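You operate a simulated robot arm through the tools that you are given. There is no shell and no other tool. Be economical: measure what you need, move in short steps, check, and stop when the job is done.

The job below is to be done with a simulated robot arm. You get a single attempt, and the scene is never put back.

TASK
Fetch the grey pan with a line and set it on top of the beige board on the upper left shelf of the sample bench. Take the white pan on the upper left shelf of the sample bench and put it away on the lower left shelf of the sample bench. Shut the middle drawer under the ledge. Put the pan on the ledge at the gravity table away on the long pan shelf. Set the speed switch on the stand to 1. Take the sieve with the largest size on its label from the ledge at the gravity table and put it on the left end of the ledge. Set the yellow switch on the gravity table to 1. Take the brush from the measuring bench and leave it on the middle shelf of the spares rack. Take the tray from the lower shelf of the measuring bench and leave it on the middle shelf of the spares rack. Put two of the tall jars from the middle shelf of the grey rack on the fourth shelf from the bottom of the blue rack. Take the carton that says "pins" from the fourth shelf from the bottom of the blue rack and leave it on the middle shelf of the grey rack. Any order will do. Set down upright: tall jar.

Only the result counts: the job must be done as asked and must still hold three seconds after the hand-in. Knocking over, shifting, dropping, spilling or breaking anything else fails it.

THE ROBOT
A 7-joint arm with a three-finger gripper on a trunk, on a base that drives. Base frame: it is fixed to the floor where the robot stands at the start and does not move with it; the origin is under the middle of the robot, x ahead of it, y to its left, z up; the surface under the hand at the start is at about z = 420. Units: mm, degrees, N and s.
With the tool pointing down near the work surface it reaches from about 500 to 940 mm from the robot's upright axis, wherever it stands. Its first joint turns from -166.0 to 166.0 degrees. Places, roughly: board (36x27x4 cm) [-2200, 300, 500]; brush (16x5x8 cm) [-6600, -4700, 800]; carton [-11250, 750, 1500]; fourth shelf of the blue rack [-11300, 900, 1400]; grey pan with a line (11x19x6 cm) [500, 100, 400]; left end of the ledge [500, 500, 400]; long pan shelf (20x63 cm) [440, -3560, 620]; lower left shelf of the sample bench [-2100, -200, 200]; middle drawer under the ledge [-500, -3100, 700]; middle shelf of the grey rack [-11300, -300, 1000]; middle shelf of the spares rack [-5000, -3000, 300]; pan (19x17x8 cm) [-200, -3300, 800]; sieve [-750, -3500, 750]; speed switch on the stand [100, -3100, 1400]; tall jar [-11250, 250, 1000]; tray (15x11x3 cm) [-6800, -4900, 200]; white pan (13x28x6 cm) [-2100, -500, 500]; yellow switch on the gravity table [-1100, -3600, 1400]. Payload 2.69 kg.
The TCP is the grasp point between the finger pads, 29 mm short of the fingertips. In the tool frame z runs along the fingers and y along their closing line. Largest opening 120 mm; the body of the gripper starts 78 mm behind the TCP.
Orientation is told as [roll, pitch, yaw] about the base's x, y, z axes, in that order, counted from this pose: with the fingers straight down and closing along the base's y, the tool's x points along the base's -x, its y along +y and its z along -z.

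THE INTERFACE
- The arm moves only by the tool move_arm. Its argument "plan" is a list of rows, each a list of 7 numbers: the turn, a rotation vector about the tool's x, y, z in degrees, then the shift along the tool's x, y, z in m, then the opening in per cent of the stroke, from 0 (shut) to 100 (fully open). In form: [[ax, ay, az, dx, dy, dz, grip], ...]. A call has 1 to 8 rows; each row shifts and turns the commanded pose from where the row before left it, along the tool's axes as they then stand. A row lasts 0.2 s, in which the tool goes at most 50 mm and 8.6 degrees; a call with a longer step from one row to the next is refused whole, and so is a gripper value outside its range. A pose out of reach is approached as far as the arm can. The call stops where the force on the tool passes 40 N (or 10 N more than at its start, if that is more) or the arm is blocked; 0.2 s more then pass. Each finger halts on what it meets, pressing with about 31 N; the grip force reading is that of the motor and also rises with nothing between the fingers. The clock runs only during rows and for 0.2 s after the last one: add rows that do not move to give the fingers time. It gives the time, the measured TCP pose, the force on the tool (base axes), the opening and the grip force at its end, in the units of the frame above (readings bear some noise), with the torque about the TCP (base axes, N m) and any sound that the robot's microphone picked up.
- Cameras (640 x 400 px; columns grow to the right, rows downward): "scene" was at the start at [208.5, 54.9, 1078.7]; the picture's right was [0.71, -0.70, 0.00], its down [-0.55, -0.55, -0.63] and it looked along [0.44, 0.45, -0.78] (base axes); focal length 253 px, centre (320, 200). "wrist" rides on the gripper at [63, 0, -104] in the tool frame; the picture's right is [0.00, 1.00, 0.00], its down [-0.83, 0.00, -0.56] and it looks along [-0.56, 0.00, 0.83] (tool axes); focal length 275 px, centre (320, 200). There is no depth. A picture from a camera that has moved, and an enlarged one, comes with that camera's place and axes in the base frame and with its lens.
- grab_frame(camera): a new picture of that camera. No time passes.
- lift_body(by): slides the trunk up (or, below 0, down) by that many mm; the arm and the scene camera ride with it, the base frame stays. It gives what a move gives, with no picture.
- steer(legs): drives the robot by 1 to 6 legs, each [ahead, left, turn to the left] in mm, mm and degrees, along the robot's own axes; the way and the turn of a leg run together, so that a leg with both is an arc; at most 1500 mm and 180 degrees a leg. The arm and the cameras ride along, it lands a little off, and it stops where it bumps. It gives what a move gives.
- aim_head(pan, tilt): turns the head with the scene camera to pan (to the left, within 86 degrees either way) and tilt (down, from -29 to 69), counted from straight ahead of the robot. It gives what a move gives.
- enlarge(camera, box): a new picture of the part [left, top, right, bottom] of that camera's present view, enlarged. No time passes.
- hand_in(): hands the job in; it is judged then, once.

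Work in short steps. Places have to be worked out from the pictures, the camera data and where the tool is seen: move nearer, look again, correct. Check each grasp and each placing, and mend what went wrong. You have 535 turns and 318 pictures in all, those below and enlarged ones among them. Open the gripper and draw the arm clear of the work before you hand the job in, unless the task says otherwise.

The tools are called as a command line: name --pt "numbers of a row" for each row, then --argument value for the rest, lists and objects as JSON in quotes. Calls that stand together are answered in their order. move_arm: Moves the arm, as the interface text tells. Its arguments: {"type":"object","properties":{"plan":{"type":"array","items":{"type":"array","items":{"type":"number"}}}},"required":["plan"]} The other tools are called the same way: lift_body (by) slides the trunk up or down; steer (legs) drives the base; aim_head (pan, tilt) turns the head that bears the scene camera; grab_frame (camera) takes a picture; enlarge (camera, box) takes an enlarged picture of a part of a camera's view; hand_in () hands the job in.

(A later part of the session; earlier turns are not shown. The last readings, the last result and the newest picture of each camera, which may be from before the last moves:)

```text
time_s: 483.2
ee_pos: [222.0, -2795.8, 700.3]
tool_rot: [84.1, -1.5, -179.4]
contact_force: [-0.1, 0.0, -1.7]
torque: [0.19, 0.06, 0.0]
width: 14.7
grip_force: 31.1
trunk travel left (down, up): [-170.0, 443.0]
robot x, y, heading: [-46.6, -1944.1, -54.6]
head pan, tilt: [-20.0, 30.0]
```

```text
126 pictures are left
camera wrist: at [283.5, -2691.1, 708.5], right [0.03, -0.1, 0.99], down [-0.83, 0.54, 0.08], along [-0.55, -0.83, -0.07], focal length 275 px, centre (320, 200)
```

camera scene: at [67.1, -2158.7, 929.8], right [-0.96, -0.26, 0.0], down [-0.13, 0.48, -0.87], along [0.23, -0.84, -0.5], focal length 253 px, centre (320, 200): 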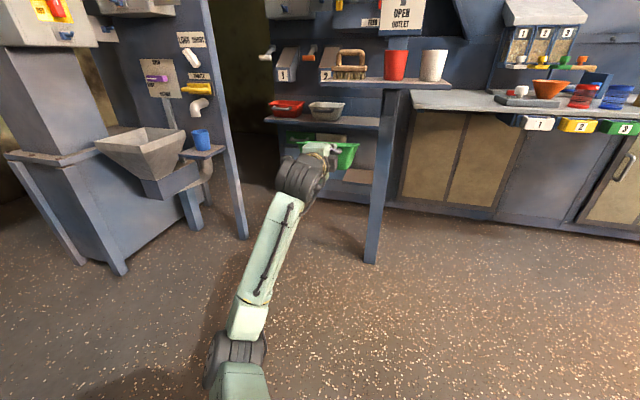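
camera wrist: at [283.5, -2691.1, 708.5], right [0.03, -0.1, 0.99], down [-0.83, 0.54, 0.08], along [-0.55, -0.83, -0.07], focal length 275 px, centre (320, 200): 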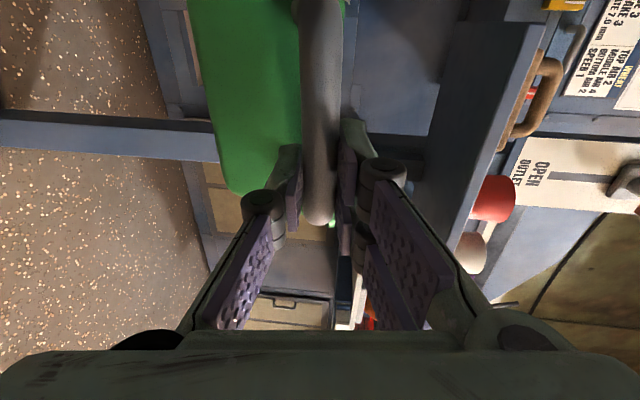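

Raise 8 and drive in −y by 300.

lift_body --by 8

steer --legs '[[245, -174, 0]]'

grab_frame --camera "scene"

grab_frame --camera "wrist"

```text
time_s: 483.8
ee_pos: [221.1, -2794.8, 708.4]
tool_rot: [84.1, -1.5, -179.4]
contact_force: [0.4, -0.7, -2.0]
torque: [0.18, 0.0, 0.03]
width: 14.9
grip_force: 31.0
trunk travel left (down, up): [-178.0, 435.0]
robot x, y, heading: [-43.8, -1943.9, -54.7]
head pan, tilt: [-20.0, 30.0]
```

```text
time_s: 485.9
ee_pos: [214.4, -3102.1, 707.9]
tool_rot: [84.1, -1.5, -179.9]
contact_force: [1.5, 0.6, -2.2]
torque: [0.2, 0.05, -0.01]
width: 15.0
grip_force: 30.8
trunk travel left (down, up): [-178.0, 435.0]
robot x, y, heading: [-45.7, -2249.4, -55.1]
head pan, tilt: [-20.0, 30.0]
```

```text
125 pictures are left
camera scene: at [65.8, -2464.3, 937.8], right [-0.97, -0.26, 0.0], down [-0.13, 0.48, -0.87], along [0.22, -0.84, -0.5], focal length 253 px, centre (320, 200)
```

scene: 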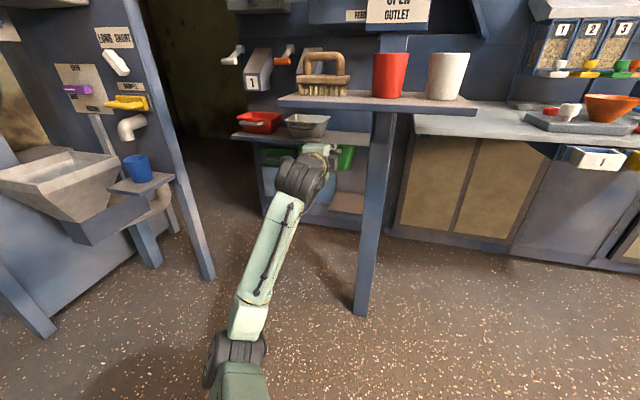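

```text
124 pictures are left
camera wrist: at [277.8, -2998.4, 716.6], right [0.03, -0.1, 0.99], down [-0.83, 0.55, 0.08], along [-0.56, -0.83, -0.07], focal length 275 px, centre (320, 200)
```

wrist: 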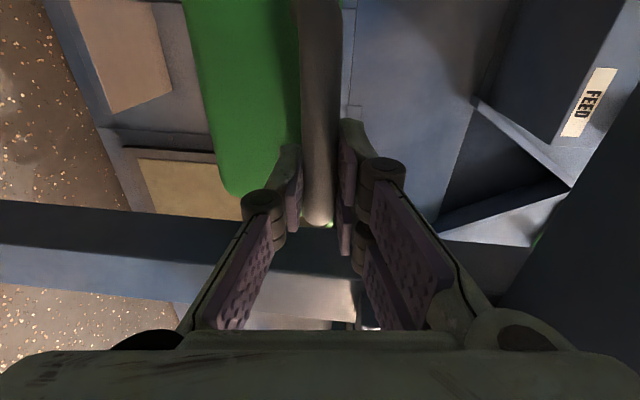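

enlarge --camera "scene" --box '[220, 80, 412, 200]'

```text
3.33 times, centred on (316, 140) of scene
camera zoom: at [65.8, -2464.3, 937.8], right [-0.97, -0.26, 0.0], down [-0.13, 0.48, -0.87], along [0.22, -0.84, -0.5], focal length 843 px, centre (333, 400)
```

zoom: 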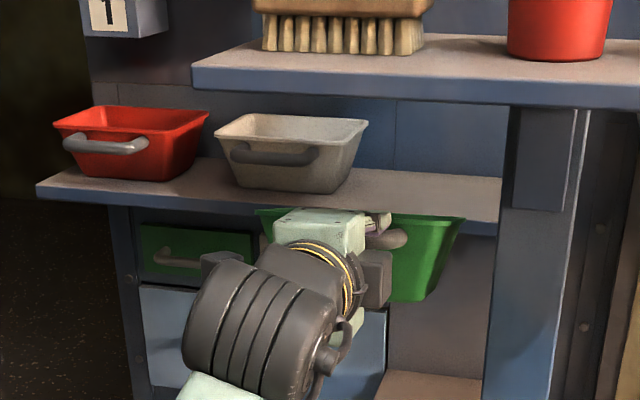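

Slot is clear: shelf end x≈120, grey rim x≈317. Go to y≈−3285.

steer --legs '[[150, -105, 0]]'

steer --legs '[[-18, -26, 0]]'

enlarge --camera "scene" --box '[220, 60, 412, 180]'

grab_frame --camera "wrist"

```text
time_s: 487.4
ee_pos: [213.2, -3287.1, 708.1]
tool_rot: [84.0, -1.5, -179.9]
contact_force: [0.4, 0.8, -2.2]
torque: [0.17, 0.03, 0.0]
width: 14.7
grip_force: 30.4
trunk travel left (down, up): [-178.0, 435.0]
robot x, y, heading: [-45.8, -2433.4, -55.3]
head pan, tilt: [-20.0, 30.0]
```

```text
time_s: 488.3
ee_pos: [181.9, -3286.0, 707.1]
tool_rot: [84.1, -1.6, -179.9]
contact_force: [-0.1, 0.2, -2.2]
torque: [0.2, 0.04, 0.01]
width: 14.6
grip_force: 31.1
trunk travel left (down, up): [-178.0, 435.0]
robot x, y, heading: [-75.4, -2434.9, -55.3]
head pan, tilt: [-20.0, 30.0]
```

```text
3.33 times, centred on (316, 120) of scene
camera zoom: at [33.2, -2647.8, 937.8], right [-0.97, -0.26, 0.0], down [-0.13, 0.48, -0.87], along [0.22, -0.84, -0.5], focal length 843 px, centre (333, 467)
```

zoom: 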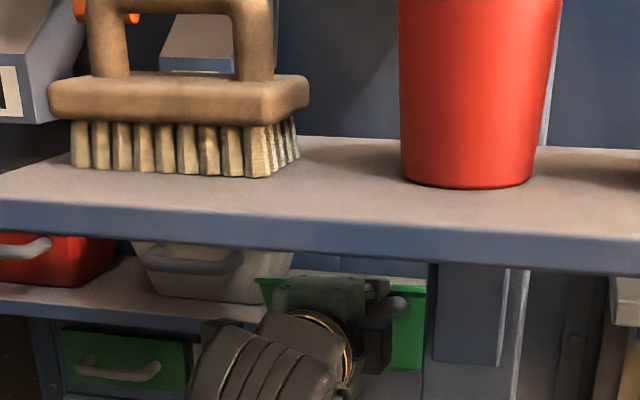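

```text
121 pictures are left
camera wrist: at [245.5, -3181.8, 716.5], right [0.03, -0.1, 0.99], down [-0.83, 0.55, 0.08], along [-0.56, -0.83, -0.07], focal length 275 px, centre (320, 200)
```

wrist: 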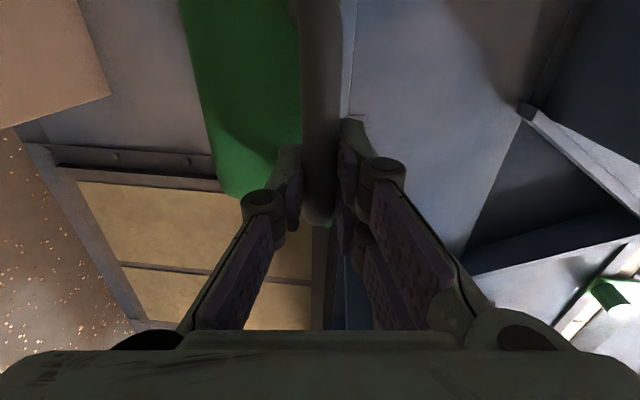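

Continue in: 85 mm.

steer --legs '[[70, -48, 0]]'

enlarge --camera "scene" --box '[220, 80, 412, 200]'

```text
time_s: 489.4
ee_pos: [183.7, -3349.9, 723.2]
tool_rot: [85.8, -1.3, -180.0]
contact_force: [-0.9, 6.0, 5.0]
torque: [0.0, 0.02, 0.01]
width: 15.2
grip_force: 31.6
trunk travel left (down, up): [-178.0, 435.0]
robot x, y, heading: [-79.2, -2504.6, -55.2]
head pan, tilt: [-20.0, 30.0]
stopped in leg 1: the force on the tool passed its limit at 78 N (the readings are from after the stop); the commanded pose is now the measured one
```

```text
3.33 times, centred on (316, 140) of scene
camera zoom: at [32.9, -2716.1, 937.8], right [-0.97, -0.26, 0.0], down [-0.13, 0.48, -0.87], along [0.22, -0.84, -0.5], focal length 843 px, centre (333, 400)
```

zoom: 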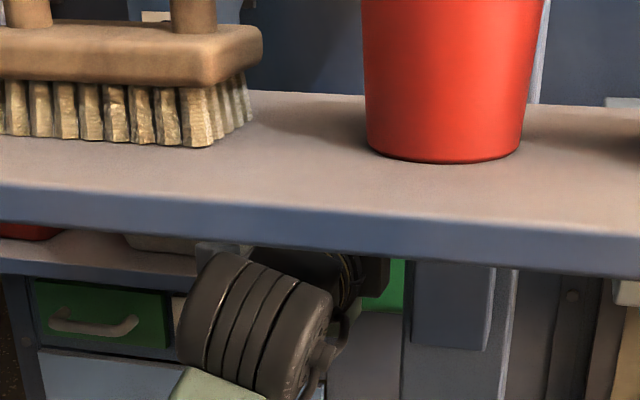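

Contact: the pan's rear edge met the shelf front, riding up. Check the state.

grab_frame --camera "wrist"

lift_body --by 20

grab_frame --camera "wrist"

```text
119 pictures are left
camera wrist: at [245.3, -3244.4, 727.8], right [0.03, -0.07, 1.0], down [-0.83, 0.55, 0.06], along [-0.56, -0.83, -0.05], focal length 275 px, centre (320, 200)
```

wrist: 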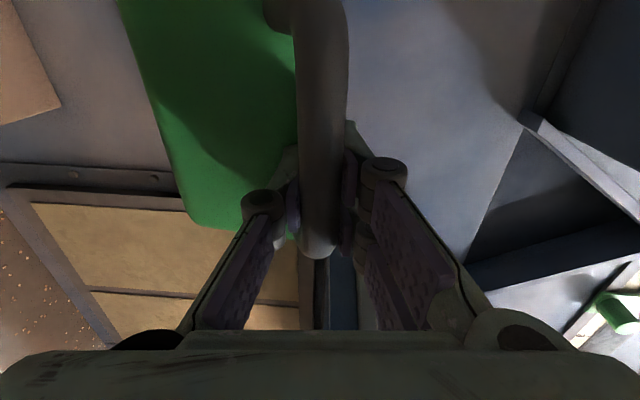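

```text
time_s: 490.1
ee_pos: [183.3, -3350.4, 740.3]
tool_rot: [85.6, -1.3, -180.0]
contact_force: [-0.2, -0.2, -2.1]
torque: [0.11, 0.01, -0.01]
width: 13.7
grip_force: 31.2
trunk travel left (down, up): [-198.0, 415.0]
robot x, y, heading: [-76.6, -2497.9, -55.2]
head pan, tilt: [-20.0, 30.0]
```

```text
118 pictures are left
camera wrist: at [245.5, -3245.6, 746.0], right [0.03, -0.08, 1.0], down [-0.83, 0.55, 0.06], along [-0.56, -0.83, -0.05], focal length 275 px, centre (320, 200)
```

wrist: 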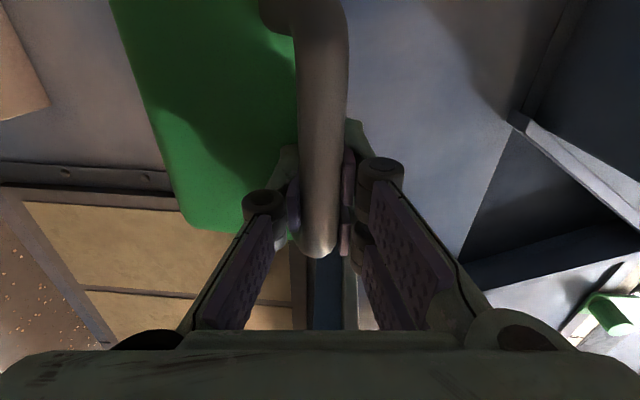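

The pan sagged ~20° rear-down in the grip. Back out 90 mm and pitch the tool nose-up 20° to level the pan.

steer --legs '[[-74, 51, 0]]'

move_arm --pt "-7 0 0 0 0 0 0" --pt "-7 0 0 0 0 0 0" --pt "-6 0 0 0 0 0 0" --pt "0 0 0 0 0 0 0"

enlarge --camera "scene" --box '[220, 80, 412, 200]'

```text
time_s: 491.2
ee_pos: [182.8, -3258.3, 740.7]
tool_rot: [85.7, -1.2, -179.8]
contact_force: [0.3, 0.1, -2.3]
torque: [0.12, 0.02, -0.01]
width: 13.8
grip_force: 31.2
trunk travel left (down, up): [-198.0, 415.0]
robot x, y, heading: [-78.8, -2410.4, -55.1]
head pan, tilt: [-20.0, 30.0]
```

```text
time_s: 492.2
ee_pos: [184.5, -3259.4, 741.3]
tool_rot: [105.6, -1.2, -179.9]
contact_force: [-1.1, 0.5, -1.9]
torque: [0.14, 0.02, -0.01]
width: 13.8
grip_force: 31.2
trunk travel left (down, up): [-198.0, 415.0]
robot x, y, heading: [-81.8, -2412.7, -54.9]
head pan, tilt: [-20.0, 30.0]
```

```text
3.33 times, centred on (316, 140) of scene
camera zoom: at [32.1, -2626.4, 957.8], right [-0.97, -0.26, 0.0], down [-0.13, 0.48, -0.87], along [0.22, -0.84, -0.5], focal length 843 px, centre (333, 400)
```

zoom: 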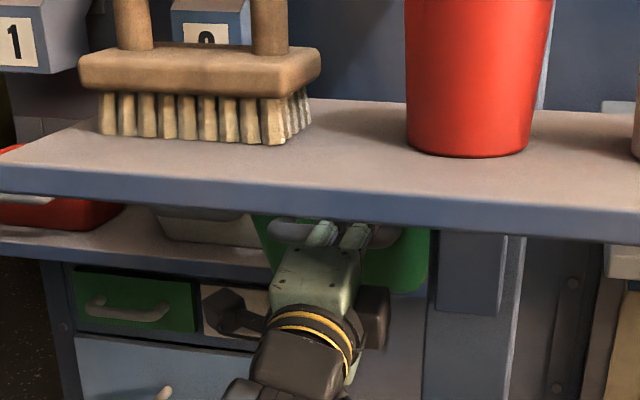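

Raise 30 for clearance and advance 105.

lift_body --by 30

steer --legs '[[86, -60, 0]]'

grab_frame --camera "wrist"

enlarge --camera "scene" --box '[220, 80, 412, 200]'

```text
time_s: 492.9
ee_pos: [184.2, -3260.7, 769.8]
tool_rot: [105.6, -1.3, -179.8]
contact_force: [0.0, -0.6, -2.3]
torque: [0.16, 0.04, -0.01]
width: 13.8
grip_force: 30.7
trunk travel left (down, up): [-228.0, 385.0]
robot x, y, heading: [-79.5, -2414.3, -54.7]
head pan, tilt: [-20.0, 30.0]
```

```text
time_s: 494.1
ee_pos: [182.1, -3361.6, 770.3]
tool_rot: [105.7, -1.1, -179.8]
contact_force: [-0.3, -0.1, -1.8]
torque: [0.16, 0.05, -0.03]
width: 14.2
grip_force: 31.1
trunk travel left (down, up): [-228.0, 385.0]
robot x, y, heading: [-82.7, -2513.2, -55.3]
head pan, tilt: [-20.0, 30.0]
```

```text
116 pictures are left
camera wrist: at [243.8, -3260.5, 740.2], right [0.02, 0.27, 0.96], down [-0.84, 0.53, -0.13], along [-0.55, -0.8, 0.24], focal length 275 px, centre (320, 200)
```

wrist: 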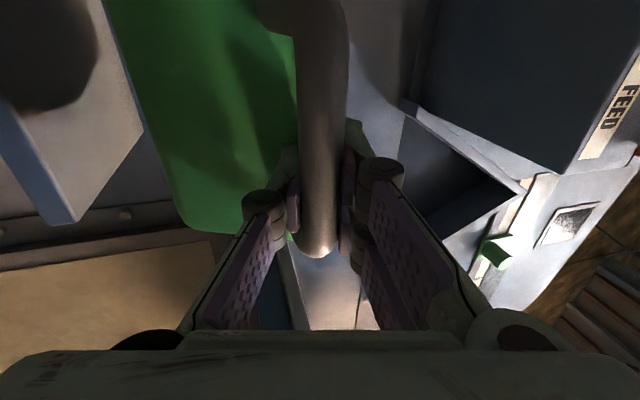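

```text
3.33 times, centred on (316, 140) of scene
camera zoom: at [30.7, -2728.2, 987.8], right [-0.97, -0.26, 0.0], down [-0.13, 0.48, -0.87], along [0.22, -0.84, -0.5], focal length 843 px, centre (333, 400)
```

zoom: 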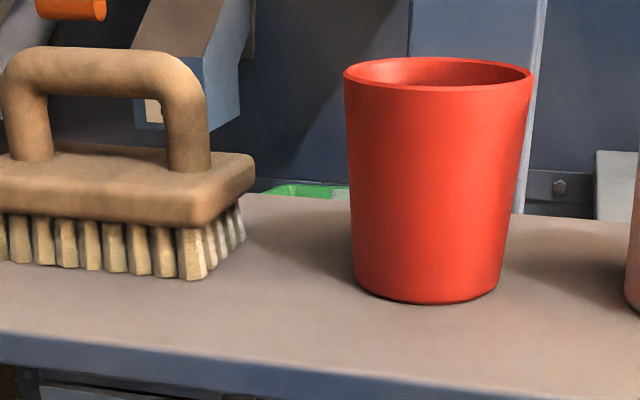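

Shelf corner resolves to (120, −3455, 618), and the pan is nearly level now. Advance 100 more, then lower.

steer --legs '[[82, -58, 0]]'

grab_frame --camera "wrist"

```text
time_s: 495.2
ee_pos: [180.0, -3463.9, 771.2]
tool_rot: [105.7, -1.3, -179.9]
contact_force: [0.4, -0.1, -2.3]
torque: [0.14, 0.04, 0.0]
width: 13.8
grip_force: 30.5
trunk travel left (down, up): [-228.0, 385.0]
robot x, y, heading: [-82.7, -2613.4, -55.1]
head pan, tilt: [-20.0, 30.0]
```

```text
114 pictures are left
camera wrist: at [241.9, -3361.2, 740.3], right [0.02, 0.27, 0.96], down [-0.84, 0.53, -0.13], along [-0.55, -0.8, 0.24], focal length 275 px, centre (320, 200)
```

wrist: 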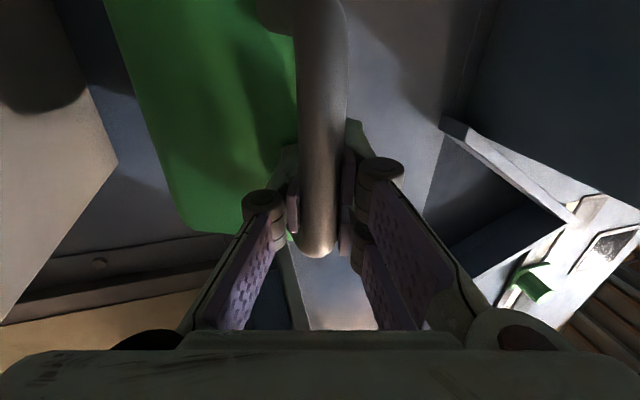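

Shelf confirmed: z 618, rear −3657. Lower 78, then small steps.

lift_body --by -75

lift_body --by -6

grab_frame --camera "wrist"

```text
time_s: 496.4
ee_pos: [179.3, -3461.9, 702.9]
tool_rot: [106.1, -0.9, -180.0]
contact_force: [-0.5, 0.8, -1.4]
torque: [0.17, 0.07, 0.01]
width: 14.1
grip_force: 31.1
trunk travel left (down, up): [-153.0, 460.0]
robot x, y, heading: [-81.2, -2611.9, -55.2]
head pan, tilt: [-20.0, 30.0]
```

```text
time_s: 496.9
ee_pos: [177.3, -3459.7, 710.0]
tool_rot: [106.6, -0.5, -179.9]
contact_force: [-0.3, -0.8, -2.6]
torque: [0.13, 0.03, 0.02]
width: 14.1
grip_force: 31.7
trunk travel left (down, up): [-147.0, 466.0]
robot x, y, heading: [-81.1, -2614.5, -55.2]
head pan, tilt: [-20.0, 30.0]
```

```text
113 pictures are left
camera wrist: at [238.6, -3357.7, 679.2], right [0.01, 0.29, 0.96], down [-0.83, 0.53, -0.15], along [-0.55, -0.8, 0.24], focal length 275 px, centre (320, 200)
```

wrist: 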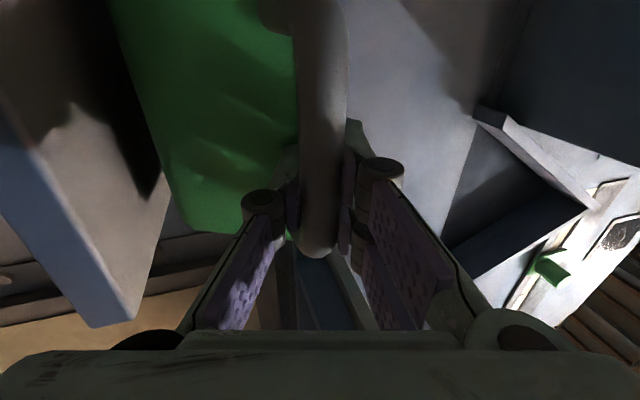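

The trunk is at its practical limit (robot tilts). Raise trunk 40, then lower by arm.

lift_body --by 40

move_arm --pt "0 0 0 0 -0.019 -0.0054 0" --pt "0 0 0 0 -0.019 -0.0054 0" --pt "0 0 0 0 0 0 0"

```text
time_s: 497.7
ee_pos: [181.2, -3462.4, 728.2]
tool_rot: [105.5, -1.3, -180.0]
contact_force: [-0.1, -0.2, -2.3]
torque: [0.16, 0.03, -0.01]
width: 14.5
grip_force: 31.3
trunk travel left (down, up): [-187.0, 426.0]
robot x, y, heading: [-81.1, -2612.8, -55.2]
head pan, tilt: [-20.0, 30.0]
```

```text
time_s: 498.5
ee_pos: [179.2, -3463.3, 689.4]
tool_rot: [105.6, -1.2, -179.8]
contact_force: [0.6, 0.7, 0.0]
torque: [-0.01, -0.13, 0.08]
width: 16.0
grip_force: 30.7
trunk travel left (down, up): [-187.0, 426.0]
robot x, y, heading: [-79.1, -2615.2, -55.2]
head pan, tilt: [-20.0, 30.0]
```

Pan is touching. Lower 8 mm more to seat it, and view.

move_arm --pt "0 0 0 0 -0.004 -0.001 0" --pt "0 0 0 0 -0.004 -0.001 0" --pt "0 0 0 0 0 0 0"

grab_frame --camera "wrist"

```text
time_s: 499.3
ee_pos: [179.4, -3462.1, 683.2]
tool_rot: [105.7, -1.1, -180.0]
contact_force: [-0.7, 2.7, 3.7]
torque: [0.03, -0.46, 0.17]
width: 17.5
grip_force: 30.7
trunk travel left (down, up): [-187.0, 426.0]
robot x, y, heading: [-78.3, -2614.3, -55.3]
head pan, tilt: [-20.0, 30.0]
```

```text
112 pictures are left
camera wrist: at [240.3, -3361.4, 652.5], right [0.02, 0.27, 0.96], down [-0.83, 0.53, -0.13], along [-0.55, -0.8, 0.24], focal length 275 px, centre (320, 200)
```

wrist: 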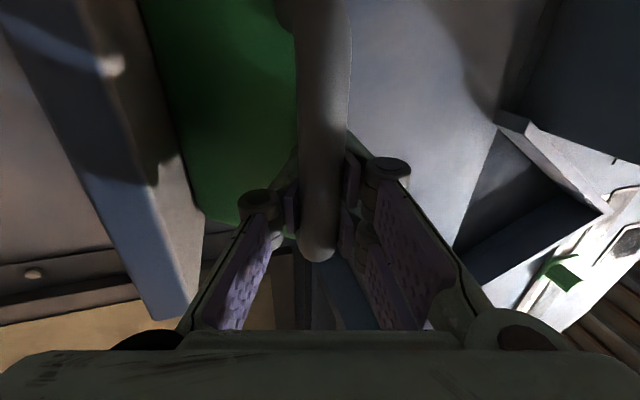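

Seated. Open the fingers and back straight out.

move_arm --pt "0 0 0 0 0 0 20" --pt "0 0 0 0 0 0 35" --pt "0 0 0 0 0 0 35"

grab_frame --camera "wrist"

```text
time_s: 500.1
ee_pos: [179.1, -3463.3, 681.6]
tool_rot: [105.8, -1.2, -179.9]
contact_force: [0.7, 0.0, -1.0]
torque: [-0.02, 0.01, 0.01]
width: 42.0
grip_force: 0.0
trunk travel left (down, up): [-187.0, 426.0]
robot x, y, heading: [-83.4, -2609.9, -55.1]
head pan, tilt: [-20.0, 30.0]
```

```text
111 pictures are left
camera wrist: at [240.4, -3362.0, 651.3], right [0.02, 0.27, 0.96], down [-0.84, 0.53, -0.13], along [-0.55, -0.8, 0.24], focal length 275 px, centre (320, 200)
```

wrist: 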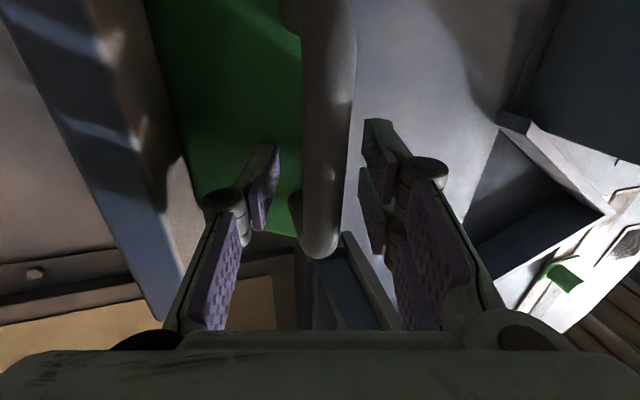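

steer --legs '[[-98, 69, 0]]'

grab_frame --camera "wrist"

```text
time_s: 501.4
ee_pos: [180.2, -3344.4, 680.8]
tool_rot: [105.7, -1.3, -179.7]
contact_force: [1.3, 0.5, 0.2]
torque: [-0.02, 0.01, 0.01]
width: 42.1
grip_force: 0.0
trunk travel left (down, up): [-187.0, 426.0]
robot x, y, heading: [-82.8, -2497.2, -55.0]
head pan, tilt: [-20.0, 30.0]
```

```text
110 pictures are left
camera wrist: at [242.3, -3242.1, 651.3], right [0.02, 0.27, 0.96], down [-0.84, 0.53, -0.13], along [-0.55, -0.8, 0.24], focal length 275 px, centre (320, 200)
```

wrist: 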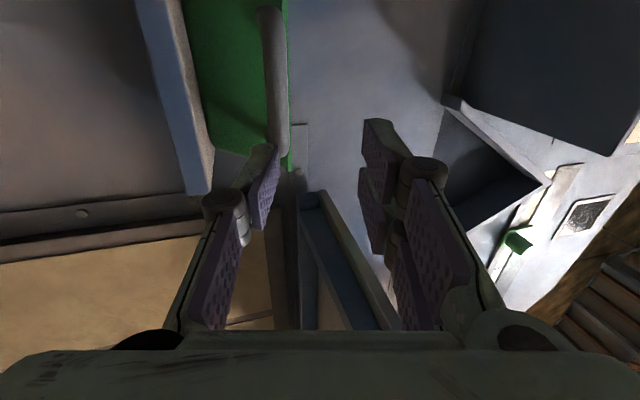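

Pan stays on the shelf. Back out and inspect.

steer --legs '[[-330, 230, 0]]'

grab_frame --camera "scene"

enlarge --camera "scene" --box '[220, 60, 412, 180]'

```text
time_s: 503.9
ee_pos: [175.6, -2939.0, 682.1]
tool_rot: [105.7, -1.2, -180.0]
contact_force: [-0.5, -0.9, -1.0]
torque: [-0.02, 0.01, -0.01]
width: 41.9
grip_force: 0.1
trunk travel left (down, up): [-187.0, 426.0]
robot x, y, heading: [-86.7, -2088.7, -55.4]
head pan, tilt: [-20.0, 30.0]
```

```text
109 pictures are left
camera scene: at [26.5, -2304.9, 946.8], right [-0.97, -0.25, 0.0], down [-0.13, 0.48, -0.87], along [0.22, -0.84, -0.5], focal length 253 px, centre (320, 200)
```

scene: 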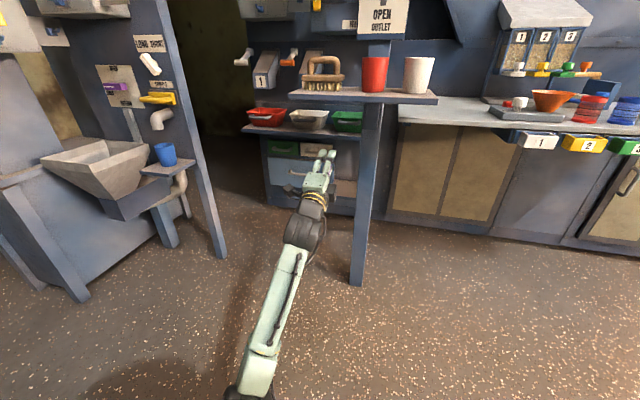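

```text
3.33 times, centred on (316, 120) of scene
camera zoom: at [26.5, -2304.9, 946.8], right [-0.97, -0.25, 0.0], down [-0.13, 0.48, -0.87], along [0.22, -0.84, -0.5], focal length 843 px, centre (333, 467)
```

zoom: 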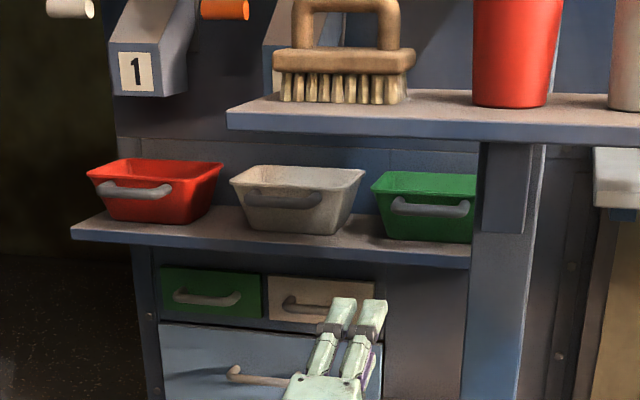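

All three pans sit neatly. Now travel to the measuring bench area: back off, turn to heading 180 and look.

steer --legs '[[-671, -279, 0], [0, 0, -125]]'

aim_head --pan 0 --tilt 12

grab_frame --camera "scene"

```text
time_s: 513.1
ee_pos: [-1541.7, -1439.7, 681.6]
tool_rot: [105.7, -1.2, 55.6]
contact_force: [0.1, -0.4, -0.3]
torque: [-0.01, -0.05, -0.01]
width: 42.1
grip_force: 0.0
trunk travel left (down, up): [-187.0, 426.0]
robot x, y, heading: [-693.0, -1706.7, -180.0]
head pan, tilt: [-20.0, 30.0]
```

```text
time_s: 513.9
ee_pos: [-1540.2, -1438.8, 682.4]
tool_rot: [105.7, -1.2, 55.5]
contact_force: [-0.5, 1.0, -0.3]
torque: [-0.01, -0.06, 0.02]
width: 41.8
grip_force: 0.0
trunk travel left (down, up): [-187.0, 426.0]
robot x, y, heading: [-695.2, -1708.4, -179.7]
head pan, tilt: [0.0, 12.0]
```

```text
107 pictures are left
camera scene: at [-944.1, -1707.5, 975.9], right [0.0, 1.0, 0.0], down [0.21, 0.0, -0.98], along [-0.98, 0.0, -0.21], focal length 253 px, centre (320, 200)
```

scene: 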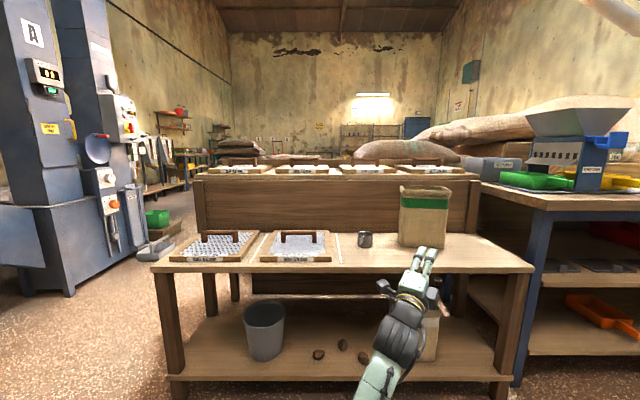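

Raise the trunk for clearance and move to the corridor at y≈−2650.

lift_body --by 400

steer --legs '[[0, 900, 0], [500, 0, 0]]'

aim_head --pan 0 --tilt 25

grab_frame --camera "scene"

```text
time_s: 517.8
ee_pos: [-1540.2, -1439.7, 1081.3]
tool_rot: [105.7, -1.2, 55.4]
contact_force: [-0.2, -0.2, -0.8]
torque: [0.01, -0.01, 0.01]
width: 42.4
grip_force: 0.1
trunk travel left (down, up): [-587.0, 26.0]
robot x, y, heading: [-696.2, -1708.3, -179.6]
head pan, tilt: [0.0, 12.0]
```

```text
time_s: 527.8
ee_pos: [-2032.9, -2356.4, 1080.7]
tool_rot: [105.7, -1.2, 55.1]
contact_force: [-0.2, -0.2, 0.7]
torque: [0.03, 0.03, 0.0]
width: 42.1
grip_force: 0.1
trunk travel left (down, up): [-587.0, 26.0]
robot x, y, heading: [-1191.3, -2633.1, 179.9]
head pan, tilt: [0.0, 12.0]
```

```text
time_s: 528.6
ee_pos: [-2032.5, -2356.5, 1081.9]
tool_rot: [105.7, -1.2, 55.1]
contact_force: [0.1, 0.9, 0.5]
torque: [0.0, -0.01, 0.01]
width: 41.9
grip_force: 0.1
trunk travel left (down, up): [-587.0, 26.0]
robot x, y, heading: [-1188.2, -2628.5, 179.6]
head pan, tilt: [0.0, 25.0]
```

```text
106 pictures are left
camera scene: at [-1436.5, -2628.5, 1354.9], right [0.0, 1.0, 0.0], down [0.42, 0.0, -0.91], along [-0.91, 0.0, -0.42], focal length 253 px, centre (320, 200)
```

scene: 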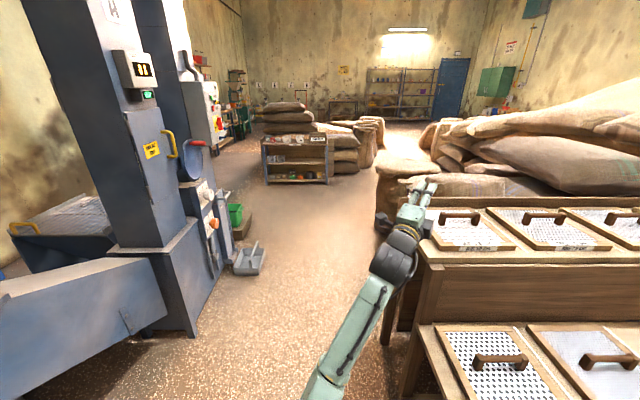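

Corridor is clear; the spares rack is ahead at (−5000, −2975) facing us. Drive on to x≈−3900.

steer --legs '[[1500, 120, 0], [1200, 0, 0]]'

aim_head --pan 20 --tilt 20

grab_frame --camera "scene"

```text
refused: leg 1 is longer than a leg can be; nothing moved
```

```text
time_s: 529.4
ee_pos: [-2032.0, -2356.5, 1081.8]
tool_rot: [105.7, -1.2, 55.1]
contact_force: [0.1, -0.3, -0.3]
torque: [0.0, 0.03, 0.02]
width: 42.1
grip_force: 0.0
trunk travel left (down, up): [-587.0, 26.0]
robot x, y, heading: [-1189.6, -2633.1, 179.6]
head pan, tilt: [20.0, 20.0]
```

```text
105 pictures are left
camera scene: at [-1432.0, -2660.3, 1362.9], right [-0.34, 0.94, 0.0], down [0.32, 0.12, -0.94], along [-0.88, -0.32, -0.34], focal length 253 px, centre (320, 200)
```

scene: 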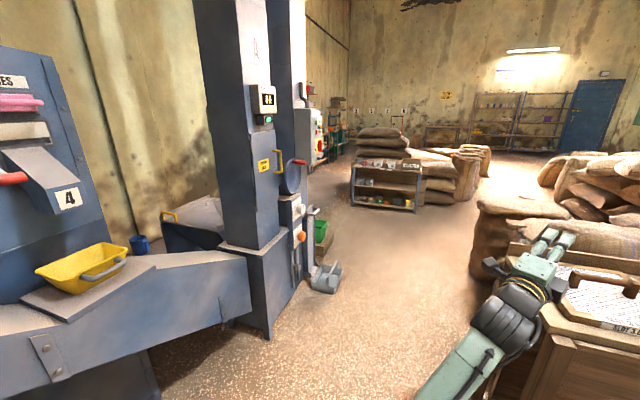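

steer --legs '[[1450, 120, 0], [1250, 0, 0]]'

grab_frame --camera "scene"

```text
time_s: 542.6
ee_pos: [-4760.0, -2471.3, 1081.4]
tool_rot: [105.7, -1.2, 55.4]
contact_force: [-0.6, 0.6, -0.2]
torque: [-0.04, -0.02, 0.01]
width: 41.7
grip_force: 0.1
trunk travel left (down, up): [-587.0, 26.0]
robot x, y, heading: [-3914.5, -2738.6, -179.8]
head pan, tilt: [20.0, 20.0]
```

```text
104 pictures are left
camera scene: at [-4157.5, -2771.9, 1362.9], right [-0.34, 0.94, 0.0], down [0.32, 0.12, -0.94], along [-0.88, -0.32, -0.34], focal length 253 px, centre (320, 200)
```

scene: 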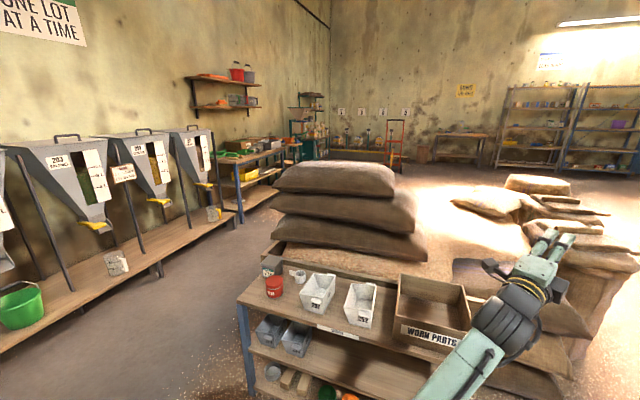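

aim_head --pan 35 --tilt 35

grab_frame --camera "scene"

```text
time_s: 543.4
ee_pos: [-4759.6, -2471.0, 1081.9]
tool_rot: [105.6, -1.2, 55.4]
contact_force: [0.3, -1.0, 0.4]
torque: [0.02, 0.02, 0.01]
width: 42.2
grip_force: 0.0
trunk travel left (down, up): [-587.0, 26.0]
robot x, y, heading: [-3910.4, -2741.2, -180.0]
head pan, tilt: [35.0, 35.0]
```

```text
103 pictures are left
camera scene: at [-4142.0, -2790.5, 1339.1], right [-0.57, 0.82, 0.0], down [0.47, 0.33, -0.82], along [-0.67, -0.47, -0.57], focal length 253 px, centre (320, 200)
```

scene: 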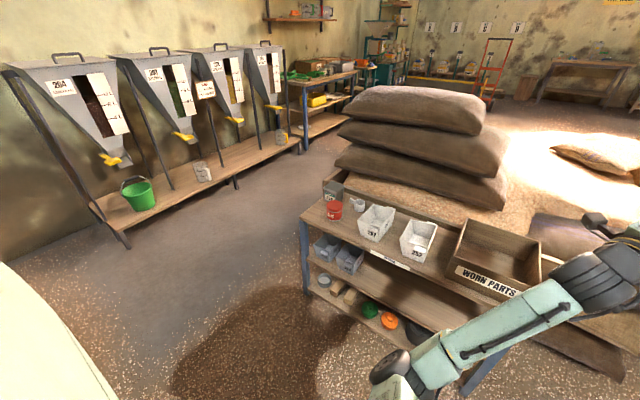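

Corridor left of the rack is ~1.3 m wide. Drive through it toward the measuring bench at y≈−4080.

steer --legs '[[0, 1350, 0], [1450, 0, 0], [1200, 0, 0]]'

aim_head --pan 40 --tilt 25

grab_frame --camera "scene"

```text
time_s: 547.4
ee_pos: [-4762.4, -2792.4, 1082.5]
tool_rot: [105.8, -1.1, 56.0]
contact_force: [0.0, 0.7, 0.1]
torque: [0.03, -0.01, 0.01]
width: 42.2
grip_force: 0.0
trunk travel left (down, up): [-587.0, 26.0]
robot x, y, heading: [-3913.7, -3052.4, -179.4]
head pan, tilt: [35.0, 35.0]
stopped in leg 1: the robot was blocked; the commanded pose is now the measured one
```

```text
time_s: 548.1
ee_pos: [-4762.8, -2793.4, 1081.6]
tool_rot: [105.8, -1.3, 56.0]
contact_force: [0.0, 0.6, -0.7]
torque: [0.01, 0.01, 0.0]
width: 42.1
grip_force: 0.0
trunk travel left (down, up): [-587.0, 26.0]
robot x, y, heading: [-3915.9, -3052.2, -179.7]
head pan, tilt: [40.0, 25.0]
```

```text
102 pictures are left
camera scene: at [-4139.7, -3115.0, 1354.8], right [-0.65, 0.76, 0.0], down [0.32, 0.27, -0.91], along [-0.69, -0.59, -0.42], focal length 253 px, centre (320, 200)
```

scene: 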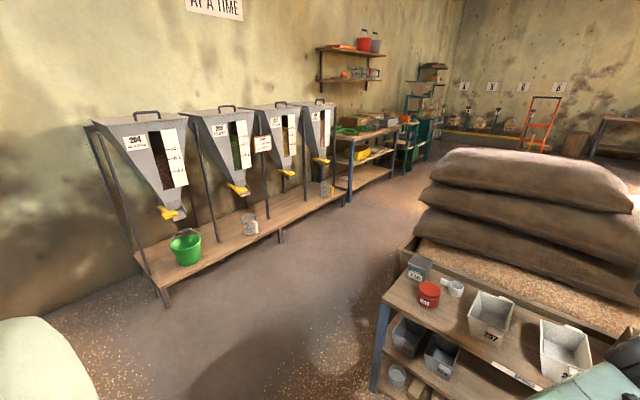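

Blocked on the left by something low. Move ahead 300 first, then try left again.

steer --legs '[[230, 0, 0], [0, 500, 0]]'

```text
time_s: 553.9
ee_pos: [-4985.8, -3296.4, 1083.6]
tool_rot: [105.8, -1.3, 55.5]
contact_force: [-1.2, 0.2, -0.3]
torque: [0.03, -0.03, 0.0]
width: 42.2
grip_force: 0.1
trunk travel left (down, up): [-587.0, 26.0]
robot x, y, heading: [-4138.3, -3564.7, -179.9]
head pan, tilt: [40.0, 25.0]
```

steer --legs '[[0, 500, 0], [1400, 0, 0], [1000, 0, 0]]'

aim_head --pan 60 --tilt 30

grab_frame --camera "scene"

```text
time_s: 569.4
ee_pos: [-7364.0, -3827.8, 1081.1]
tool_rot: [105.7, -1.2, 56.8]
contact_force: [-0.3, -0.4, 0.4]
torque: [-0.01, -0.02, -0.01]
width: 41.7
grip_force: 0.0
trunk travel left (down, up): [-587.0, 26.0]
robot x, y, heading: [-6511.8, -4077.5, -178.9]
head pan, tilt: [40.0, 25.0]
```

```text
time_s: 570.3
ee_pos: [-7364.6, -3827.6, 1082.6]
tool_rot: [105.8, -1.1, 56.8]
contact_force: [-0.6, 0.2, 0.3]
torque: [0.01, 0.01, -0.07]
width: 42.0
grip_force: 0.0
trunk travel left (down, up): [-587.0, 26.0]
robot x, y, heading: [-6513.0, -4078.2, -178.7]
head pan, tilt: [60.0, 30.0]
```

```text
101 pictures are left
camera scene: at [-6712.0, -4160.1, 1346.9], right [-0.88, 0.48, 0.0], down [0.24, 0.44, -0.87], along [-0.42, -0.76, -0.5], focal length 253 px, centre (320, 200)
```

scene: 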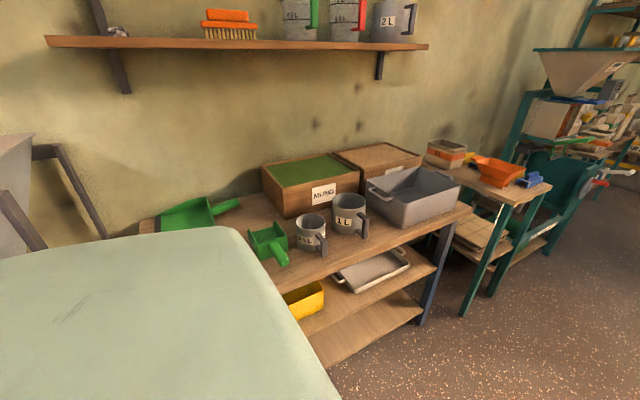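

I'm too close; strafe back (+y) 500 and turn to face the bench.

steer --legs '[[0, -500, 0], [0, 0, 90]]'

aim_head --pan 0 --tilt 28

grab_frame --camera "scene"

```text
time_s: 572.6
ee_pos: [-7367.7, -3641.5, 1082.0]
tool_rot: [105.9, -1.4, 56.6]
contact_force: [0.4, -0.2, 0.3]
torque: [0.0, 0.01, 0.02]
width: 41.8
grip_force: 0.0
trunk travel left (down, up): [-587.0, 26.0]
robot x, y, heading: [-6516.2, -3895.3, -178.7]
head pan, tilt: [60.0, 30.0]
stopped in leg 1: the robot was blocked; the commanded pose is now the measured one
```

```text
time_s: 573.9
ee_pos: [-7368.2, -3641.1, 1083.1]
tool_rot: [105.7, -1.2, 56.4]
contact_force: [-0.7, -0.7, 0.1]
torque: [0.04, 0.02, 0.01]
width: 42.2
grip_force: 0.0
trunk travel left (down, up): [-587.0, 26.0]
robot x, y, heading: [-6514.0, -3894.0, -178.8]
head pan, tilt: [0.0, 28.0]
```

```text
100 pictures are left
camera scene: at [-6764.2, -3898.3, 1350.0], right [-0.02, 1.0, 0.0], down [0.47, 0.01, -0.88], along [-0.88, -0.02, -0.47], focal length 253 px, centre (320, 200)
```

scene: 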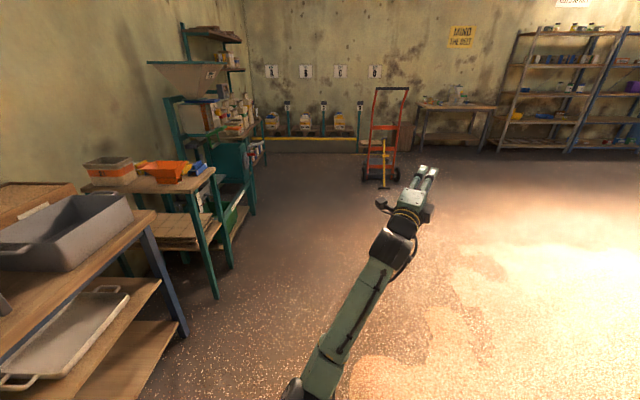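

Open floor ahead: go ahead 700, right 550, turn to −90°, and look at the bench.

steer --legs '[[700, 0, 0], [0, -600, 0], [0, 0, 90]]'

grab_frame --camera "scene"

```text
time_s: 578.6
ee_pos: [-8058.9, -3623.4, 1083.0]
tool_rot: [105.8, -1.2, 55.6]
contact_force: [-0.1, -0.2, -0.1]
torque: [0.01, -0.02, -0.02]
width: 42.0
grip_force: 0.0
trunk travel left (down, up): [-587.0, 26.0]
robot x, y, heading: [-7209.8, -3893.1, -179.5]
head pan, tilt: [0.0, 28.0]
stopped in leg 2: the robot was blocked; the commanded pose is now the measured one
```

```text
99 pictures are left
camera scene: at [-7459.3, -3890.6, 1350.0], right [-0.01, 1.0, 0.0], down [0.47, 0.0, -0.88], along [-0.88, -0.01, -0.47], focal length 253 px, centre (320, 200)
```

scene: 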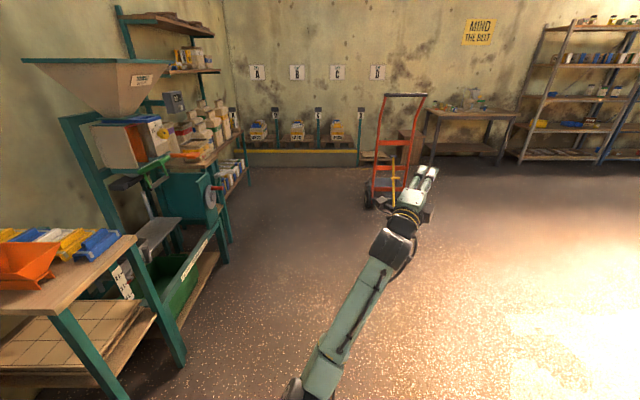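

aim_head --pan -80 --tilt 40

grab_frame --camera "scene"

```text
time_s: 580.1
ee_pos: [-8057.5, -3624.0, 1082.8]
tool_rot: [105.8, -1.3, 55.6]
contact_force: [0.5, 0.3, 0.2]
torque: [-0.01, -0.01, -0.01]
width: 42.1
grip_force: 0.0
trunk travel left (down, up): [-587.0, 26.0]
robot x, y, heading: [-7209.4, -3889.9, -179.5]
head pan, tilt: [-80.0, 40.0]
```

```text
98 pictures are left
camera scene: at [-7383.4, -3806.4, 1331.5], right [0.98, 0.18, 0.0], down [0.12, -0.63, -0.77], along [-0.14, 0.75, -0.64], focal length 253 px, centre (320, 200)
```

scene: 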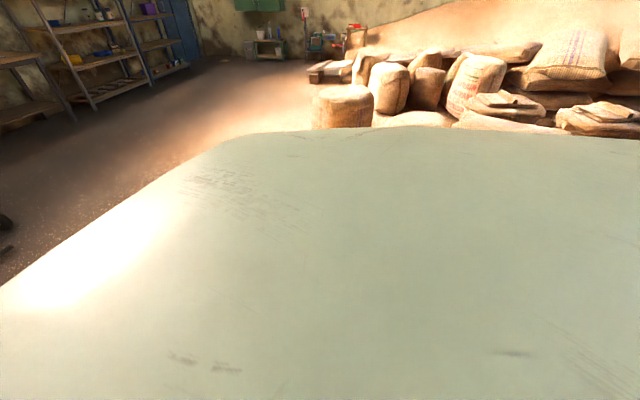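

Something low blocks +y here, but the lane suffices. Back to x≈−6600 and turn left 90° to face the bench with the hand high.

steer --legs '[[-550, 0, 0], [0, 0, 90]]'

aim_head --pan 20 --tilt 42

grab_frame --camera "scene"

```text
time_s: 581.0
ee_pos: [-8050.5, -3631.7, 1082.6]
tool_rot: [105.8, -1.1, 55.9]
contact_force: [0.3, -0.4, -1.3]
torque: [0.01, 0.02, -0.03]
width: 41.8
grip_force: 0.0
trunk travel left (down, up): [-587.0, 26.0]
robot x, y, heading: [-7199.2, -3893.6, -179.3]
head pan, tilt: [-80.0, 40.0]
stopped in leg 1: the robot was blocked; the commanded pose is now the measured one
```

```text
time_s: 582.8
ee_pos: [-8048.7, -3631.8, 1083.5]
tool_rot: [105.8, -1.2, 55.9]
contact_force: [0.3, 0.4, -0.2]
torque: [-0.01, 0.01, 0.0]
width: 42.2
grip_force: 0.1
trunk travel left (down, up): [-587.0, 26.0]
robot x, y, heading: [-7197.7, -3892.0, -179.1]
head pan, tilt: [20.0, 42.0]
```

```text
97 pictures are left
camera scene: at [-7435.0, -3924.2, 1328.6], right [-0.35, 0.94, 0.0], down [0.63, 0.24, -0.74], along [-0.7, -0.26, -0.67], focal length 253 px, centre (320, 200)
```

scene: 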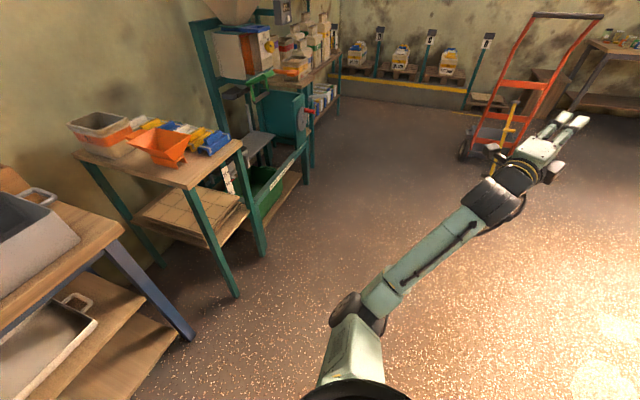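

Move left 150 (away from the obstacle), then back.

steer --legs '[[0, 130, 0], [-550, 0, 0]]'

```text
time_s: 587.2
ee_pos: [-7494.1, -3760.6, 1081.8]
tool_rot: [105.9, -1.2, 56.4]
contact_force: [0.1, -0.2, 1.1]
torque: [-0.01, -0.01, -0.03]
width: 42.3
grip_force: 0.0
trunk travel left (down, up): [-587.0, 26.0]
robot x, y, heading: [-6645.3, -4017.6, -178.9]
head pan, tilt: [20.0, 42.0]
```

Raise and pull in the hand before turning to face the bench.

move_arm --pt "0 0 0 0 0.03 -0.03 35" --pt "0 0 0 0 0.03 -0.03 35" --pt "0 0 0 0 0.03 -0.03 35" --pt "0 0 0 0 0.03 -0.03 35" --pt "0 0 0 0 0.02 -0.04 35"

steer --legs '[[0, -100, 0], [0, 0, 90]]'

aim_head --pan 10 --tilt 40

grab_frame --camera "scene"

```text
time_s: 588.5
ee_pos: [-7334.8, -3868.5, 1174.0]
tool_rot: [105.7, -1.2, 56.4]
contact_force: [0.0, -0.4, 0.2]
torque: [0.02, -0.03, 0.01]
width: 42.0
grip_force: 0.1
trunk travel left (down, up): [-587.0, 26.0]
robot x, y, heading: [-6644.9, -4013.7, -178.8]
head pan, tilt: [20.0, 42.0]
```

```text
time_s: 593.8
ee_pos: [-6798.2, -4604.9, 1174.0]
tool_rot: [105.8, -1.2, 145.9]
contact_force: [0.0, 0.2, -0.2]
torque: [0.0, 0.03, 0.01]
width: 42.1
grip_force: 0.0
trunk travel left (down, up): [-587.0, 26.0]
robot x, y, heading: [-6646.6, -3913.6, -89.2]
head pan, tilt: [20.0, 42.0]
```

```text
time_s: 594.5
ee_pos: [-6796.7, -4604.9, 1174.4]
tool_rot: [105.8, -1.2, 146.0]
contact_force: [0.0, 0.5, 0.1]
torque: [0.01, 0.0, 0.0]
width: 41.9
grip_force: 0.2
trunk travel left (down, up): [-587.0, 26.0]
robot x, y, heading: [-6648.5, -3915.2, -89.2]
head pan, tilt: [10.0, 40.0]
```

```text
96 pictures are left
camera scene: at [-6629.2, -4153.9, 1331.5], right [-0.98, -0.19, 0.0], down [-0.12, 0.63, -0.77], along [0.14, -0.75, -0.64], focal length 253 px, centre (320, 200)
```

scene: 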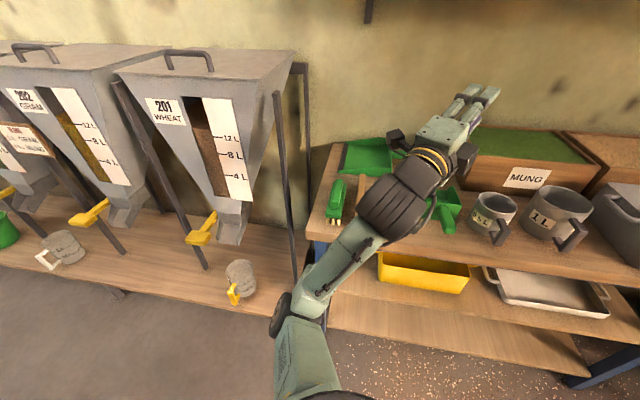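

enlarge --camera "scene" --box '[300, 130, 420, 250]'

aim_head --pan -15 --tilt 50

grab_frame --camera "scene"

```text
3.33 times, centred on (360, 190) of scene
camera zoom: at [-6629.2, -4153.9, 1331.5], right [-0.98, -0.19, 0.0], down [-0.12, 0.63, -0.77], along [0.14, -0.75, -0.64], focal length 843 px, centre (187, 233)
```

zoom: 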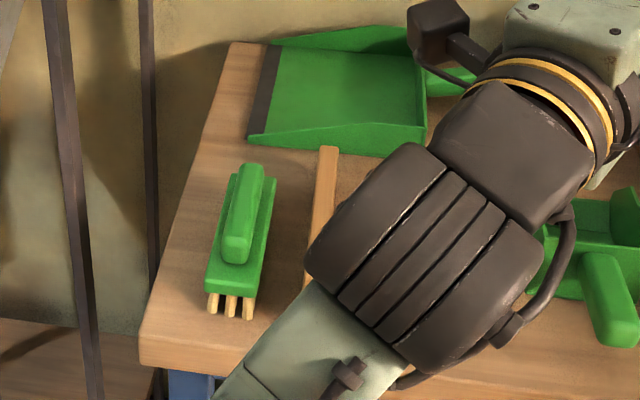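

```text
time_s: 595.4
ee_pos: [-6797.9, -4604.5, 1175.0]
tool_rot: [105.7, -1.3, 145.8]
contact_force: [-0.6, 0.2, 0.8]
torque: [-0.04, 0.01, -0.01]
width: 42.0
grip_force: 0.1
trunk travel left (down, up): [-587.0, 26.0]
robot x, y, heading: [-6644.1, -3914.7, -89.4]
head pan, tilt: [-15.0, 50.0]
```

```text
94 pictures are left
camera scene: at [-6664.0, -4145.1, 1317.4], right [-0.97, 0.25, 0.0], down [0.19, 0.74, -0.64], along [-0.16, -0.62, -0.77], focal length 253 px, centre (320, 200)
```

scene: 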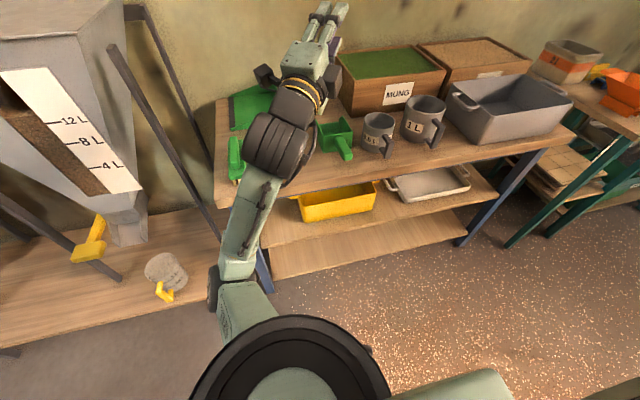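

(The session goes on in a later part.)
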